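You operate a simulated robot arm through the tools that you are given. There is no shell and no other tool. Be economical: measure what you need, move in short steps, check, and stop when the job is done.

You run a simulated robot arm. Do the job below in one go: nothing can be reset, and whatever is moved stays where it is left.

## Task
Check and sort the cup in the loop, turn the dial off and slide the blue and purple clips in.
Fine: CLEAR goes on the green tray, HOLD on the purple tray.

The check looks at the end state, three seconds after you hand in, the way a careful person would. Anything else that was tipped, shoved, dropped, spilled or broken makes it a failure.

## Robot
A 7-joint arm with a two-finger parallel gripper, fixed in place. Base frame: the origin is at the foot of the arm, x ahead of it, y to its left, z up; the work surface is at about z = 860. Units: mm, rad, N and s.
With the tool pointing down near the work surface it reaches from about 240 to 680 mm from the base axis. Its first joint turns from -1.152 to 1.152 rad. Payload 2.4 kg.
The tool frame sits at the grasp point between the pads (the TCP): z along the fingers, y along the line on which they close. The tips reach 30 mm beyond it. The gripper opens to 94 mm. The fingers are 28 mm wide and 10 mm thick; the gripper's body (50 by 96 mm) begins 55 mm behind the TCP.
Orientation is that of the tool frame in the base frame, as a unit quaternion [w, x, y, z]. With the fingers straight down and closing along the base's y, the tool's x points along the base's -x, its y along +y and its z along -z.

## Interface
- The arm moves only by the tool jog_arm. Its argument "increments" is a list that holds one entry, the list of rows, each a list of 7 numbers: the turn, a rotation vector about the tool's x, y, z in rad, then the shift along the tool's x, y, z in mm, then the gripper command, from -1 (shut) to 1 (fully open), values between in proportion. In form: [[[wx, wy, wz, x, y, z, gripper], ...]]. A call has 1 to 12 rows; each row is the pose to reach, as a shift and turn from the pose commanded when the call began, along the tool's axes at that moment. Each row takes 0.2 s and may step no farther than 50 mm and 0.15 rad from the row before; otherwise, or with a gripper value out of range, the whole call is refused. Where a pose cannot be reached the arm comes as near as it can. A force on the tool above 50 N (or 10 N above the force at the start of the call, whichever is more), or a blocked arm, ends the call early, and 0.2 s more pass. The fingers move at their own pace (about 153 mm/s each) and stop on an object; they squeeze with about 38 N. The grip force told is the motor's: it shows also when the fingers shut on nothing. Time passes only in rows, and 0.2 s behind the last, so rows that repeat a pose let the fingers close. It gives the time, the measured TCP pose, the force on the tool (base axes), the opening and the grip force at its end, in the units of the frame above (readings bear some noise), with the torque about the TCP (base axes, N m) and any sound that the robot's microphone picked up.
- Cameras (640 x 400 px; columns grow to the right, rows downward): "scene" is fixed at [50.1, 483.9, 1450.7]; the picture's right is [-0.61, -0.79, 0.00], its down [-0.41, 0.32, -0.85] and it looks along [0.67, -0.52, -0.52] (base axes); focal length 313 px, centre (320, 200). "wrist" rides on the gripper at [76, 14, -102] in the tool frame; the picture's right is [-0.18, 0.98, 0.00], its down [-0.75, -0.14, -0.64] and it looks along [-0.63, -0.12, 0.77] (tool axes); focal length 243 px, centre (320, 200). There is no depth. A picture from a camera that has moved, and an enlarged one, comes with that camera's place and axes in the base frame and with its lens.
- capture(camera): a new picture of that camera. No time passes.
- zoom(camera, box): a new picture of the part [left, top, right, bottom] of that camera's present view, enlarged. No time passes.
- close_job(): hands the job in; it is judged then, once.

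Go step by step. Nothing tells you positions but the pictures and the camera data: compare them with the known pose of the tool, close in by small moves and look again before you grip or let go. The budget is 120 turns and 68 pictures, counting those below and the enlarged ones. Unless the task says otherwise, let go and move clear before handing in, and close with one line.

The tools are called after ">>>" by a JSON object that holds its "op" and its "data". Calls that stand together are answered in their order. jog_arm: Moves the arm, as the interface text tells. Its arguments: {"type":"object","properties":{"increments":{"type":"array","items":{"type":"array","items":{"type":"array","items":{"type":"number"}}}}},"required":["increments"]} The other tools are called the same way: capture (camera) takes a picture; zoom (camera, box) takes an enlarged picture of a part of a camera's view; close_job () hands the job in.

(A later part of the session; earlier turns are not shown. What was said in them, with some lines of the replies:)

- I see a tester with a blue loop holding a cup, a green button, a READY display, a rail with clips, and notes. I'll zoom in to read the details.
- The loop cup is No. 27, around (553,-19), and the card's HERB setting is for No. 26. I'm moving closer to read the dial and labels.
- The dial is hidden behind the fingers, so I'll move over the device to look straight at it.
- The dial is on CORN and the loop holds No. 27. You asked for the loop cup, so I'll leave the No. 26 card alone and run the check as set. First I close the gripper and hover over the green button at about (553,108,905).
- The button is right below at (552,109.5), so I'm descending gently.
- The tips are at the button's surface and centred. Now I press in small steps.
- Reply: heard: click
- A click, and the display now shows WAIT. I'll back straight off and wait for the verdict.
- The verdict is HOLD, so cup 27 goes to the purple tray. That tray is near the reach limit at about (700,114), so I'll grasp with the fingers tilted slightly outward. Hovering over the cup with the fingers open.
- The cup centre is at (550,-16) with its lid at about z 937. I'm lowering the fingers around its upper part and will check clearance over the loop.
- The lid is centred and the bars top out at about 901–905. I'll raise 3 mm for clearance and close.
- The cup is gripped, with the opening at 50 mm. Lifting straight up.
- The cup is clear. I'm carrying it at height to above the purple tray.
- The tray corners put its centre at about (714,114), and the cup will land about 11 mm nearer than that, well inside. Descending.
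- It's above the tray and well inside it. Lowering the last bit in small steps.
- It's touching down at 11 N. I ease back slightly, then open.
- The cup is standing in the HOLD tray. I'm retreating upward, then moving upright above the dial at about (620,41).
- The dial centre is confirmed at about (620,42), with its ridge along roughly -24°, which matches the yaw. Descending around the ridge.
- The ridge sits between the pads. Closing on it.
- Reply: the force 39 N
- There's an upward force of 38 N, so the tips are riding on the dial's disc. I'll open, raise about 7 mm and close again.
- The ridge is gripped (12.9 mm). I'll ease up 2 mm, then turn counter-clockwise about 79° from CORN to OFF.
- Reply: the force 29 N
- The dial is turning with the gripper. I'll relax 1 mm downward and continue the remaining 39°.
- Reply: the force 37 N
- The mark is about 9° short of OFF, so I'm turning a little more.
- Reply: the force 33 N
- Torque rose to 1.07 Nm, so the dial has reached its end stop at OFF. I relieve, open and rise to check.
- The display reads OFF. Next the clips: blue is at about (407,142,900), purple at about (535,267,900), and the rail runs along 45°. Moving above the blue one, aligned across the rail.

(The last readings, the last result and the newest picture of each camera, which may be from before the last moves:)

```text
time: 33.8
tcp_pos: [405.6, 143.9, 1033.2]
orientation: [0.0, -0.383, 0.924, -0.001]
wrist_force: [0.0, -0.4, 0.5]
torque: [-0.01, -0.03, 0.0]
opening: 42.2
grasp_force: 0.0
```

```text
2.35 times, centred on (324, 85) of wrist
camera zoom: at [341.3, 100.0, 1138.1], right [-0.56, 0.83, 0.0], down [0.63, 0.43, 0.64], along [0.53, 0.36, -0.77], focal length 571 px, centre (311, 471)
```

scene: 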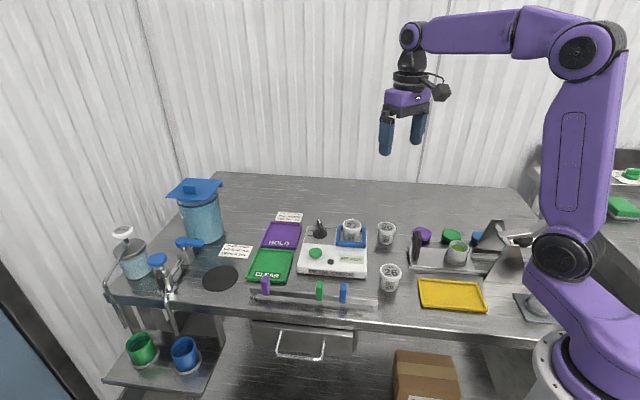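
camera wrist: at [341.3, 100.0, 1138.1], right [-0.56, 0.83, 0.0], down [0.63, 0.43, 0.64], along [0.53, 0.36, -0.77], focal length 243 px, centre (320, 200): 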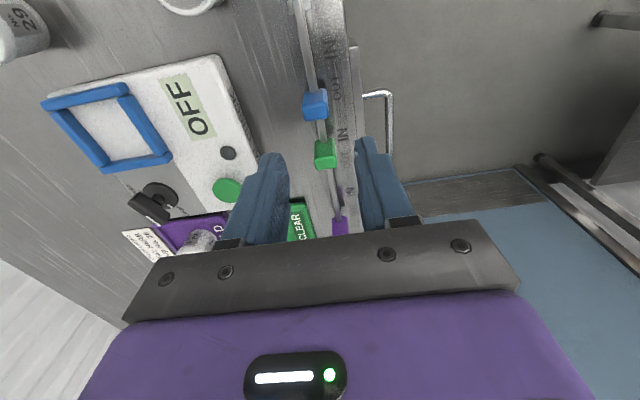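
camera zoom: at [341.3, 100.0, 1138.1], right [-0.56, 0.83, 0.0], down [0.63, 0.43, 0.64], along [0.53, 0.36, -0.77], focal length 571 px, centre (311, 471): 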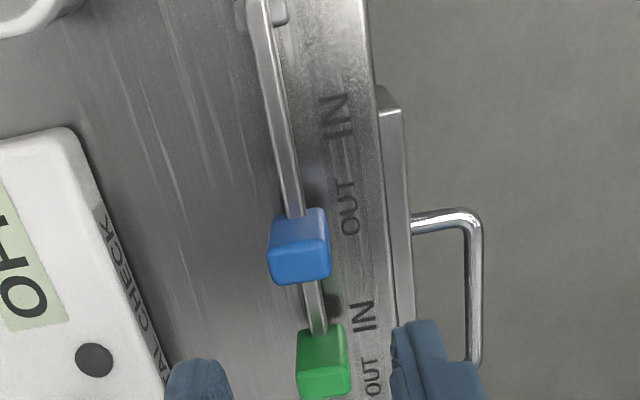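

The clips sit right at their OUT/IN labels: blue at (409,142) with IN about 37 mm along (-0.7,-0.7). I'm lowering the fingers either side of the blue clip.

>>> {"op": "jog_arm", "data": {"increments": [[[0, 0, 0, -1, -1.5, 40, -0.1], [0, 0, 0, -1, -1.5, 80, -0.1], [0, 0, 0, -1, -1.5, 105, -0.1], [0, 0, 0, -1, -1.5, 114, -0.1], [0, 0, 0, -1, -1.5, 114, -0.1]]]}}

>>> {"op": "capture", "data": {"camera": "wrist"}}

>>> {"op": "zoom", "data": {"camera": "scene", "box": [290, 250, 402, 320]}}

```text
time: 35.0
tcp_pos: [408.2, 142.1, 920.9]
orientation: [-0.001, -0.381, 0.924, 0.001]
wrist_force: [0.8, 1.3, -0.7]
torque: [0.02, 0.0, -0.01]
opening: 42.3
grasp_force: 0.1
```

```text
26 pictures are left
camera wrist: at [344.5, 98.7, 1026.0], right [-0.56, 0.83, 0.0], down [0.63, 0.43, 0.64], along [0.53, 0.36, -0.77], focal length 243 px, centre (320, 200)
```

wrist: 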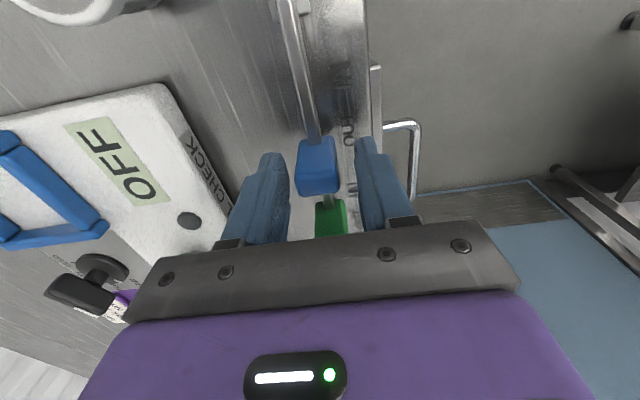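

```text
5.71 times, centred on (346, 285) of scene
camera zoom: at [50.1, 483.9, 1450.7], right [-0.61, -0.79, 0.0], down [-0.41, 0.32, -0.85], along [0.67, -0.52, -0.52], focal length 1789 px, centre (171, -286)
```

zoom: 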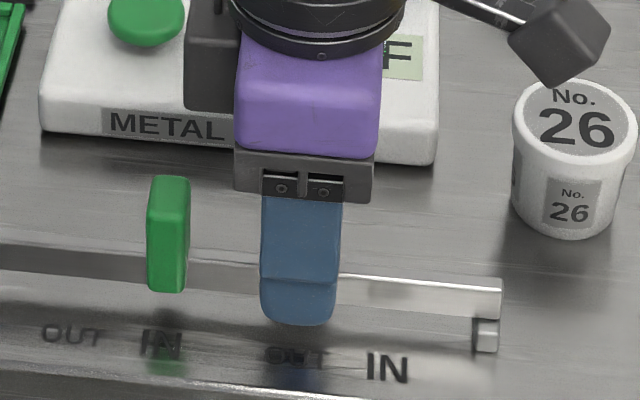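

The clip is between the pads. Closing gently.

>>> {"op": "jog_arm", "data": {"increments": [[[0, 0, 0, 0, 0, 0, -0.5], [0, 0, 0, 0, 0, 0, -0.8], [0, 0, 0, 0, 0, 0, -1], [0, 0, 0, 0, 0, 0, -1]]]}}

```text
time: 36.0
tcp_pos: [411.0, 141.2, 921.5]
orientation: [0.0, -0.382, 0.924, 0.0]
wrist_force: [9.1, -17.7, -5.6]
torque: [-0.32, -0.03, 0.23]
opening: 23.9
grasp_force: 44.8
```

It's gripped, with slight side load. I relax sideways by 1.2 mm and slide towards IN.

>>> {"op": "jog_arm", "data": {"increments": [[[0, 0, 0, 0, -1.2, 0, -1], [0, 0, 0, 6, -1.2, 0, -1], [0, 0, 0, 12, -1.2, 0, -1], [0, 0, 0, 18, -1.2, 0, -1], [0, 0, 0, 24, -1.2, 0, -1], [0, 0, 0, 30, -1.2, 0, -1], [0, 0, 0, 35, -1.2, 0, -1], [0, 0, 0, 35, -1.2, 0, -1]]]}}

>>> {"op": "zoom", "data": {"camera": "scene", "box": [290, 250, 402, 320]}}

```text
time: 37.8
tcp_pos: [385.3, 115.4, 923.2]
orientation: [0.0, -0.382, 0.924, 0.0]
wrist_force: [-1.5, 0.1, -11.3]
torque: [-0.96, 0.97, -0.08]
opening: 23.9
grasp_force: 44.9
```

```text
5.71 times, centred on (346, 285) of scene
camera zoom: at [50.3, 484.0, 1450.7], right [-0.61, -0.79, 0.0], down [-0.41, 0.32, -0.85], along [0.67, -0.52, -0.52], focal length 1789 px, centre (171, -286)
```

zoom: 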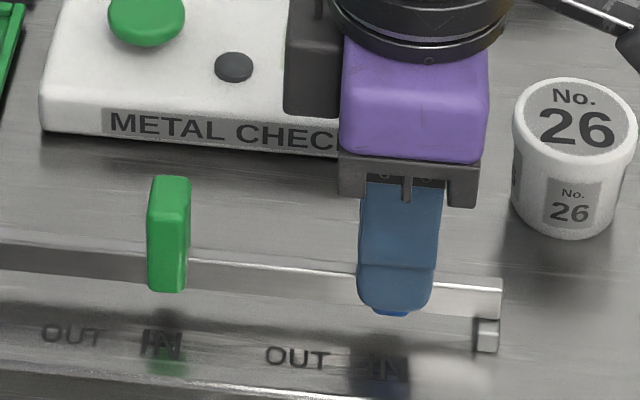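

The blue clip is at its IN mark. Releasing and rising to check.

>>> {"op": "jog_arm", "data": {"increments": [[[0, 0, 0, 1, 0, 0, -1], [0, 0, 0, 1, 0, 0, -0.5], [0, 0, 0, 1, 0, 0, -0.1], [0, 0, 0, 1, 0, -20, -0.1], [0, 0, 0, 1, 0, -60, -0.1], [0, 0, 0, 1, 0, -100, -0.1], [0, 0, 0, 1, 0, -100, -0.1]]]}}

>>> {"op": "zoom", "data": {"camera": "scene", "box": [290, 250, 402, 320]}}

>>> {"op": "zoom", "data": {"camera": "wrist", "box": [260, 0, 388, 170]}}

```text
time: 39.4
tcp_pos: [385.5, 117.5, 1022.0]
orientation: [-0.001, -0.381, 0.924, 0.0]
wrist_force: [-0.9, 0.1, -0.6]
torque: [0.0, 0.0, -0.02]
opening: 42.2
grasp_force: 0.0
```

```text
5.71 times, centred on (346, 285) of scene
camera zoom: at [50.1, 483.9, 1450.7], right [-0.61, -0.79, 0.0], down [-0.41, 0.32, -0.85], along [0.67, -0.52, -0.52], focal length 1789 px, centre (171, -286)
```

zoom: 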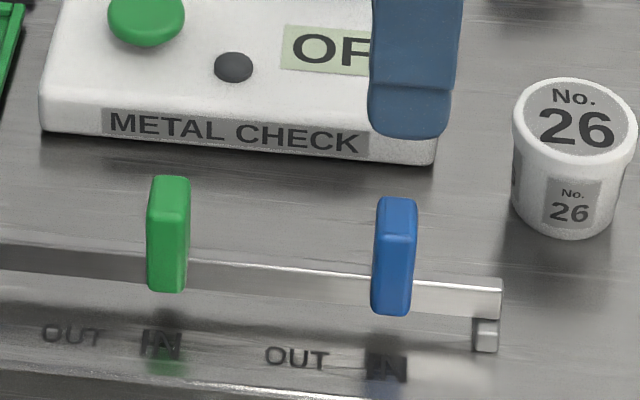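

```text
2.35 times, centred on (324, 85) of wrist
camera zoom: at [320.8, 72.8, 1126.1], right [-0.56, 0.83, 0.0], down [0.63, 0.43, 0.64], along [0.53, 0.36, -0.77], focal length 571 px, centre (311, 471)
```

zoom: 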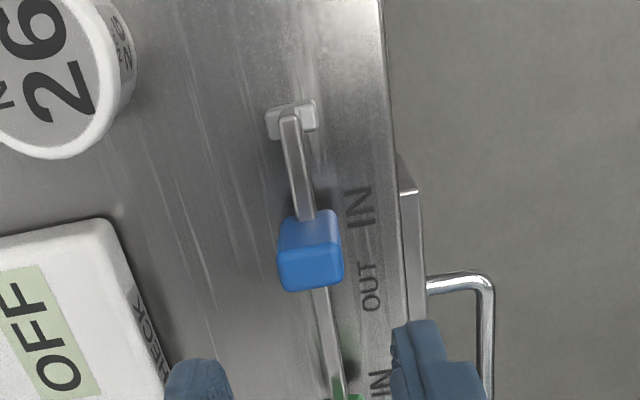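

Blue sits at IN, just as green does. Now moving along the rail to above the purple clip.

>>> {"op": "jog_arm", "data": {"increments": [[[0, 0, 0, -42, 0, -10, -0.1], [0, 0, 0, -84, 0, -10, -0.1], [0, 0, 0, -126, 0, -10, -0.1], [0, 0, 0, -168, 0, -10, -0.1], [0, 0, 0, -210, 0, -10, -0.1], [0, 0, 0, -210, 0, -10, -0.1]]]}}

>>> {"op": "capture", "data": {"camera": "wrist"}}

>>> {"op": "zoom", "data": {"camera": "wrist", "box": [260, 0, 388, 170]}}

```text
time: 40.8
tcp_pos: [537.9, 261.0, 1029.7]
orientation: [0.0, -0.382, 0.924, 0.0]
wrist_force: [-0.5, -0.1, 0.2]
torque: [0.03, 0.04, 0.03]
opening: 42.5
grasp_force: 0.0
```

```text
21 pictures are left
camera wrist: at [472.0, 217.1, 1133.7], right [-0.56, 0.83, 0.0], down [0.63, 0.43, 0.64], along [0.53, 0.36, -0.77], focal length 243 px, centre (320, 200)
```

wrist: 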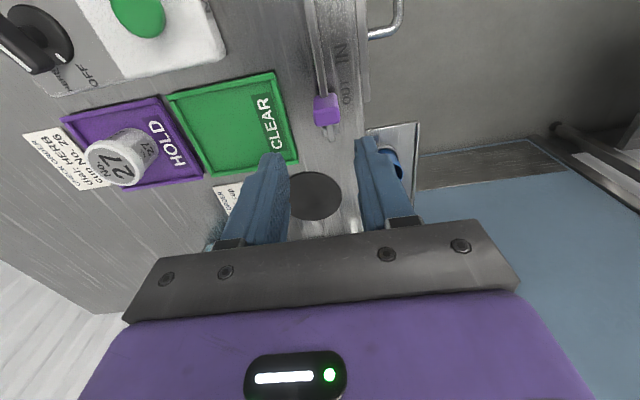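

```text
2.35 times, centred on (324, 85) of wrist
camera zoom: at [472.0, 217.1, 1133.7], right [-0.56, 0.83, 0.0], down [0.63, 0.43, 0.64], along [0.53, 0.36, -0.77], focal length 571 px, centre (311, 471)
```

zoom: 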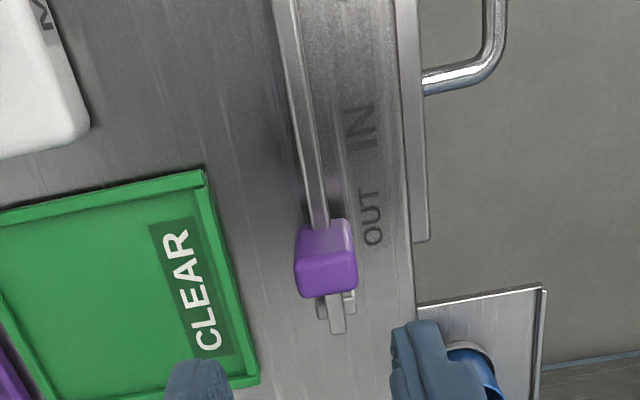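

The purple clip's top is at about (534,266), so I need a sideways correction of about 6.5 mm. Descending partway first.

>>> {"op": "jog_arm", "data": {"increments": [[[0, 0, 0, -1.5, 6.5, 20, -0.1], [0, 0, 0, -1.5, 6.5, 50, -0.1], [0, 0, 0, -1.5, 6.5, 65, -0.1], [0, 0, 0, -1.5, 6.5, 65, -0.1]]]}}

>>> {"op": "capture", "data": {"camera": "wrist"}}

```text
time: 41.8
tcp_pos: [531.2, 267.7, 967.2]
orientation: [0.0, -0.382, 0.924, 0.0]
wrist_force: [1.0, -0.8, 0.2]
torque: [0.0, -0.01, -0.01]
opening: 42.5
grasp_force: 0.1
```

```text
19 pictures are left
camera wrist: at [467.2, 224.2, 1071.4], right [-0.56, 0.83, 0.0], down [0.63, 0.43, 0.64], along [0.53, 0.36, -0.77], focal length 243 px, centre (320, 200)
```

wrist: 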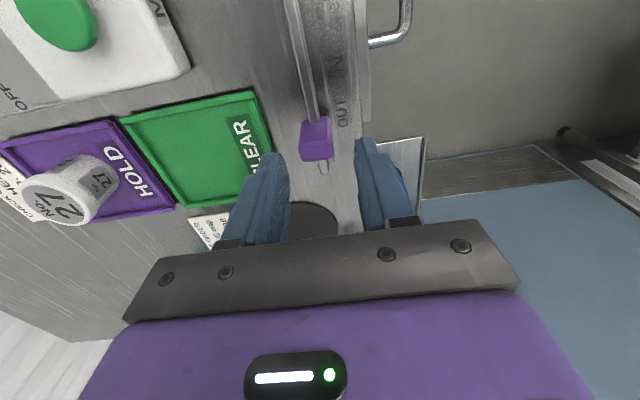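

Well aligned now. Descending the rest.

>>> {"op": "jog_arm", "data": {"increments": [[[0, 0, 0, 0, -1, 25, -0.1], [0, 0, 0, 0, -1, 40, -0.1], [0, 0, 0, 0, -1, 47, -0.1], [0, 0, 0, 0, -1, 47, -0.1]]]}}

>>> {"op": "capture", "data": {"camera": "wrist"}}

>>> {"op": "zoom", "data": {"camera": "scene", "box": [220, 245, 332, 315]}}

```text
time: 42.8
tcp_pos: [531.7, 269.6, 921.7]
orientation: [0.001, -0.383, 0.924, 0.0]
wrist_force: [-0.5, 0.5, -0.1]
torque: [0.0, 0.01, 0.01]
opening: 42.5
grasp_force: 0.0
```

```text
18 pictures are left
camera wrist: at [466.6, 225.6, 1025.7], right [-0.56, 0.83, 0.0], down [0.63, 0.43, 0.64], along [0.53, 0.36, -0.77], focal length 243 px, centre (320, 200)
```

wrist: 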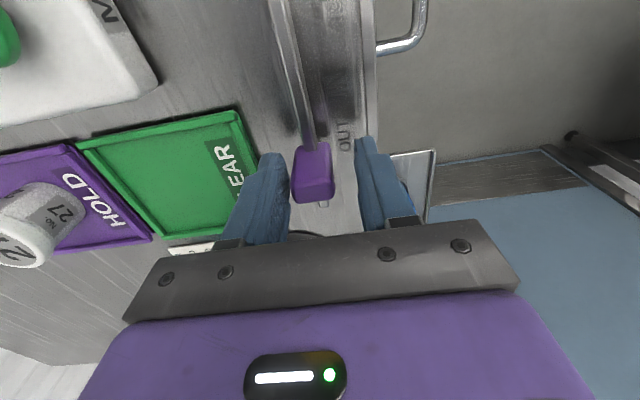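

```text
5.71 times, centred on (276, 280) of scene
camera zoom: at [50.1, 483.9, 1450.7], right [-0.61, -0.79, 0.0], down [-0.41, 0.32, -0.85], along [0.67, -0.52, -0.52], focal length 1789 px, centre (571, -257)
```

zoom: 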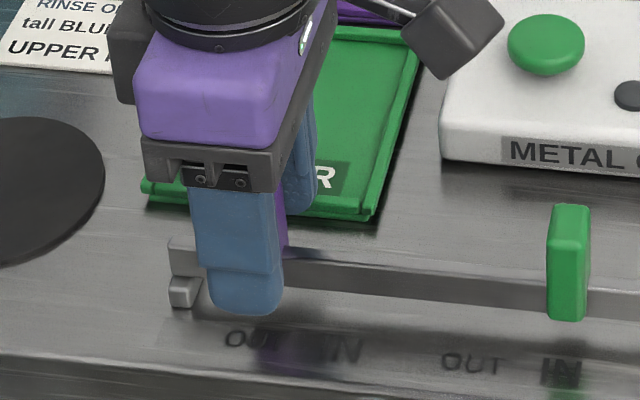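

The clip is slightly left of centre, so I shift -3 mm across and close.

>>> {"op": "jog_arm", "data": {"increments": [[[0, 0, 0, 0, -3, 0, -0.1], [0, 0, 0, 0, -3, 0, -0.5], [0, 0, 0, 0, -3, 0, -0.8], [0, 0, 0, 0, -3, 0, -1], [0, 0, 0, 0, -3, 0, -1]]]}}

```text
time: 44.0
tcp_pos: [534.0, 266.2, 921.6]
orientation: [0.0, -0.381, 0.924, 0.0]
wrist_force: [6.7, -9.2, -2.0]
torque: [0.03, -0.08, -0.27]
opening: 27.9
grasp_force: 44.9
```

Gripped. Sliding it about 36 mm towards IN.

>>> {"op": "jog_arm", "data": {"increments": [[[0, 0, 0, 0, -0.7, 0, -1], [0, 0, 0, 6, -0.7, 0, -1], [0, 0, 0, 12, -0.7, 0, -1], [0, 0, 0, 18, -0.7, 0, -1], [0, 0, 0, 24, -0.7, 0, -1], [0, 0, 0, 30, -0.7, 0, -1], [0, 0, 0, 35, -0.7, 0, -1], [0, 0, 0, 35, -0.7, 0, -1]]]}}

>>> {"op": "zoom", "data": {"camera": "scene", "box": [220, 245, 332, 315]}}

```text
time: 45.8
tcp_pos: [509.3, 241.7, 922.3]
orientation: [0.004, -0.382, 0.924, -0.001]
wrist_force: [14.1, -14.4, 26.4]
torque: [0.17, -0.29, -0.06]
opening: 28.2
grasp_force: 44.5
```

```text
5.71 times, centred on (276, 280) of scene
camera zoom: at [50.0, 483.3, 1451.0], right [-0.61, -0.79, 0.0], down [-0.41, 0.32, -0.85], along [0.67, -0.52, -0.52], focal length 1789 px, centre (571, -257)
```

zoom: 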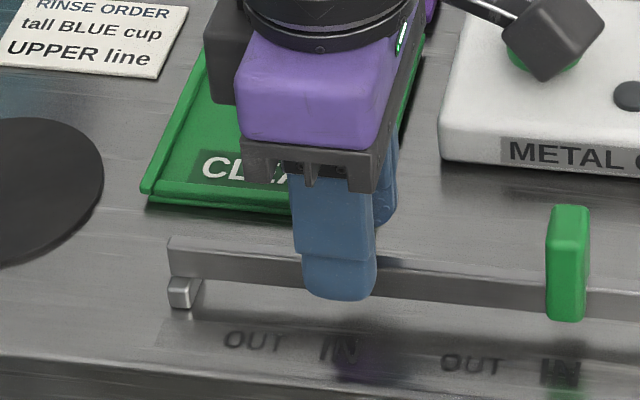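

It's at the IN mark. Releasing and rising to verify.

>>> {"op": "jog_arm", "data": {"increments": [[[0, 0, 0, 1, 0, 0, -1], [0, 0, 0, 1, 0, 0, -0.4], [0, 0, 0, 1, 0, 0, -0.1], [0, 0, 0, 1, 0, -20, -0.1], [0, 0, 0, 1, 0, -60, -0.1], [0, 0, 0, 1, 0, -100, -0.1], [0, 0, 0, 1, 0, -100, -0.1]]]}}

>>> {"op": "zoom", "data": {"camera": "scene", "box": [220, 245, 380, 345]}}

>>> {"op": "zoom", "data": {"camera": "wrist", "box": [260, 0, 388, 170]}}

```text
time: 47.4
tcp_pos: [508.1, 235.5, 1018.1]
orientation: [0.001, -0.382, 0.924, 0.0]
wrist_force: [-0.3, 0.2, 0.6]
torque: [-0.03, -0.01, 0.02]
opening: 42.3
grasp_force: 0.1
```

```text
4.00 times, centred on (300, 295) of scene
camera zoom: at [50.1, 483.9, 1450.7], right [-0.61, -0.79, 0.0], down [-0.41, 0.32, -0.85], along [0.67, -0.52, -0.52], focal length 1252 px, centre (400, -180)
```

zoom: 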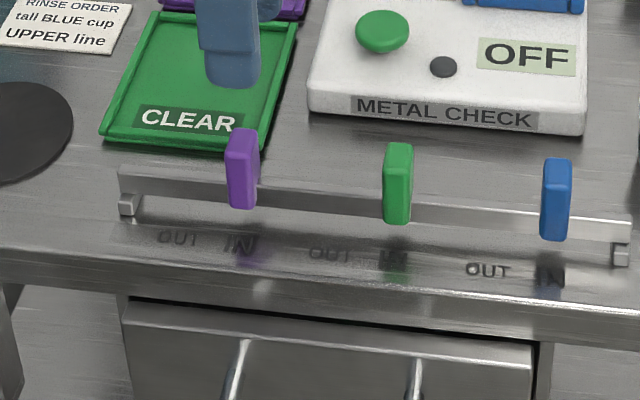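

```text
2.35 times, centred on (324, 85) of wrist
camera zoom: at [443.2, 192.5, 1123.5], right [-0.56, 0.83, 0.0], down [0.63, 0.43, 0.64], along [0.53, 0.36, -0.77], focal length 571 px, centre (311, 471)
```

zoom: 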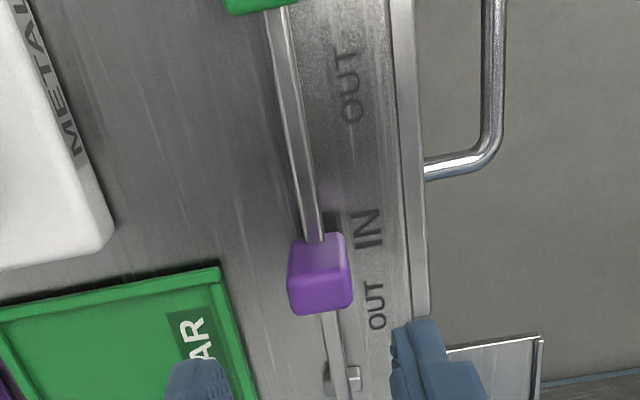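

All three clips are at IN. I'll rise clear and take one last overall look.

>>> {"op": "jog_arm", "data": {"increments": [[[0, 0, 0, 20, 0, -45, 0], [0, 0, 0, 40, 0, -85, 0], [0, 0, 0, 60, 0, -125, 0], [0, 0, 0, 60, 0, -125, 0]]]}}

>>> {"op": "capture", "data": {"camera": "scene"}}

```text
time: 48.4
tcp_pos: [463.5, 196.5, 1145.2]
orientation: [0.0, -0.383, 0.924, 0.0]
wrist_force: [0.8, -0.5, -0.5]
torque: [0.01, -0.01, 0.01]
opening: 47.1
grasp_force: 0.2
```

```text
13 pictures are left
```

scene: 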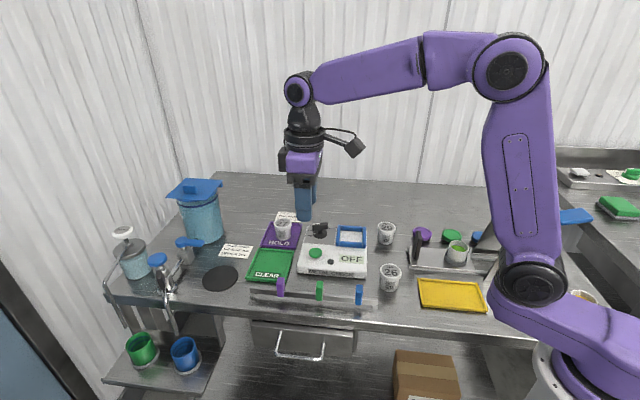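

Everything is in place: cup 27 on HOLD, the display reading OFF, both clips at IN, and nothing else disturbed. Handing in.

>>> {"op": "close_job", "data": {}}

```text
The job is handed in.
```

I checked the cup in the loop (No. 27): it read HOLD and is now on the purple tray, the dial is off, and the blue and purple clips are in. I ran the check with the dial at CORN, as I found it, because the order card's HERB setting was for cup No. 26.
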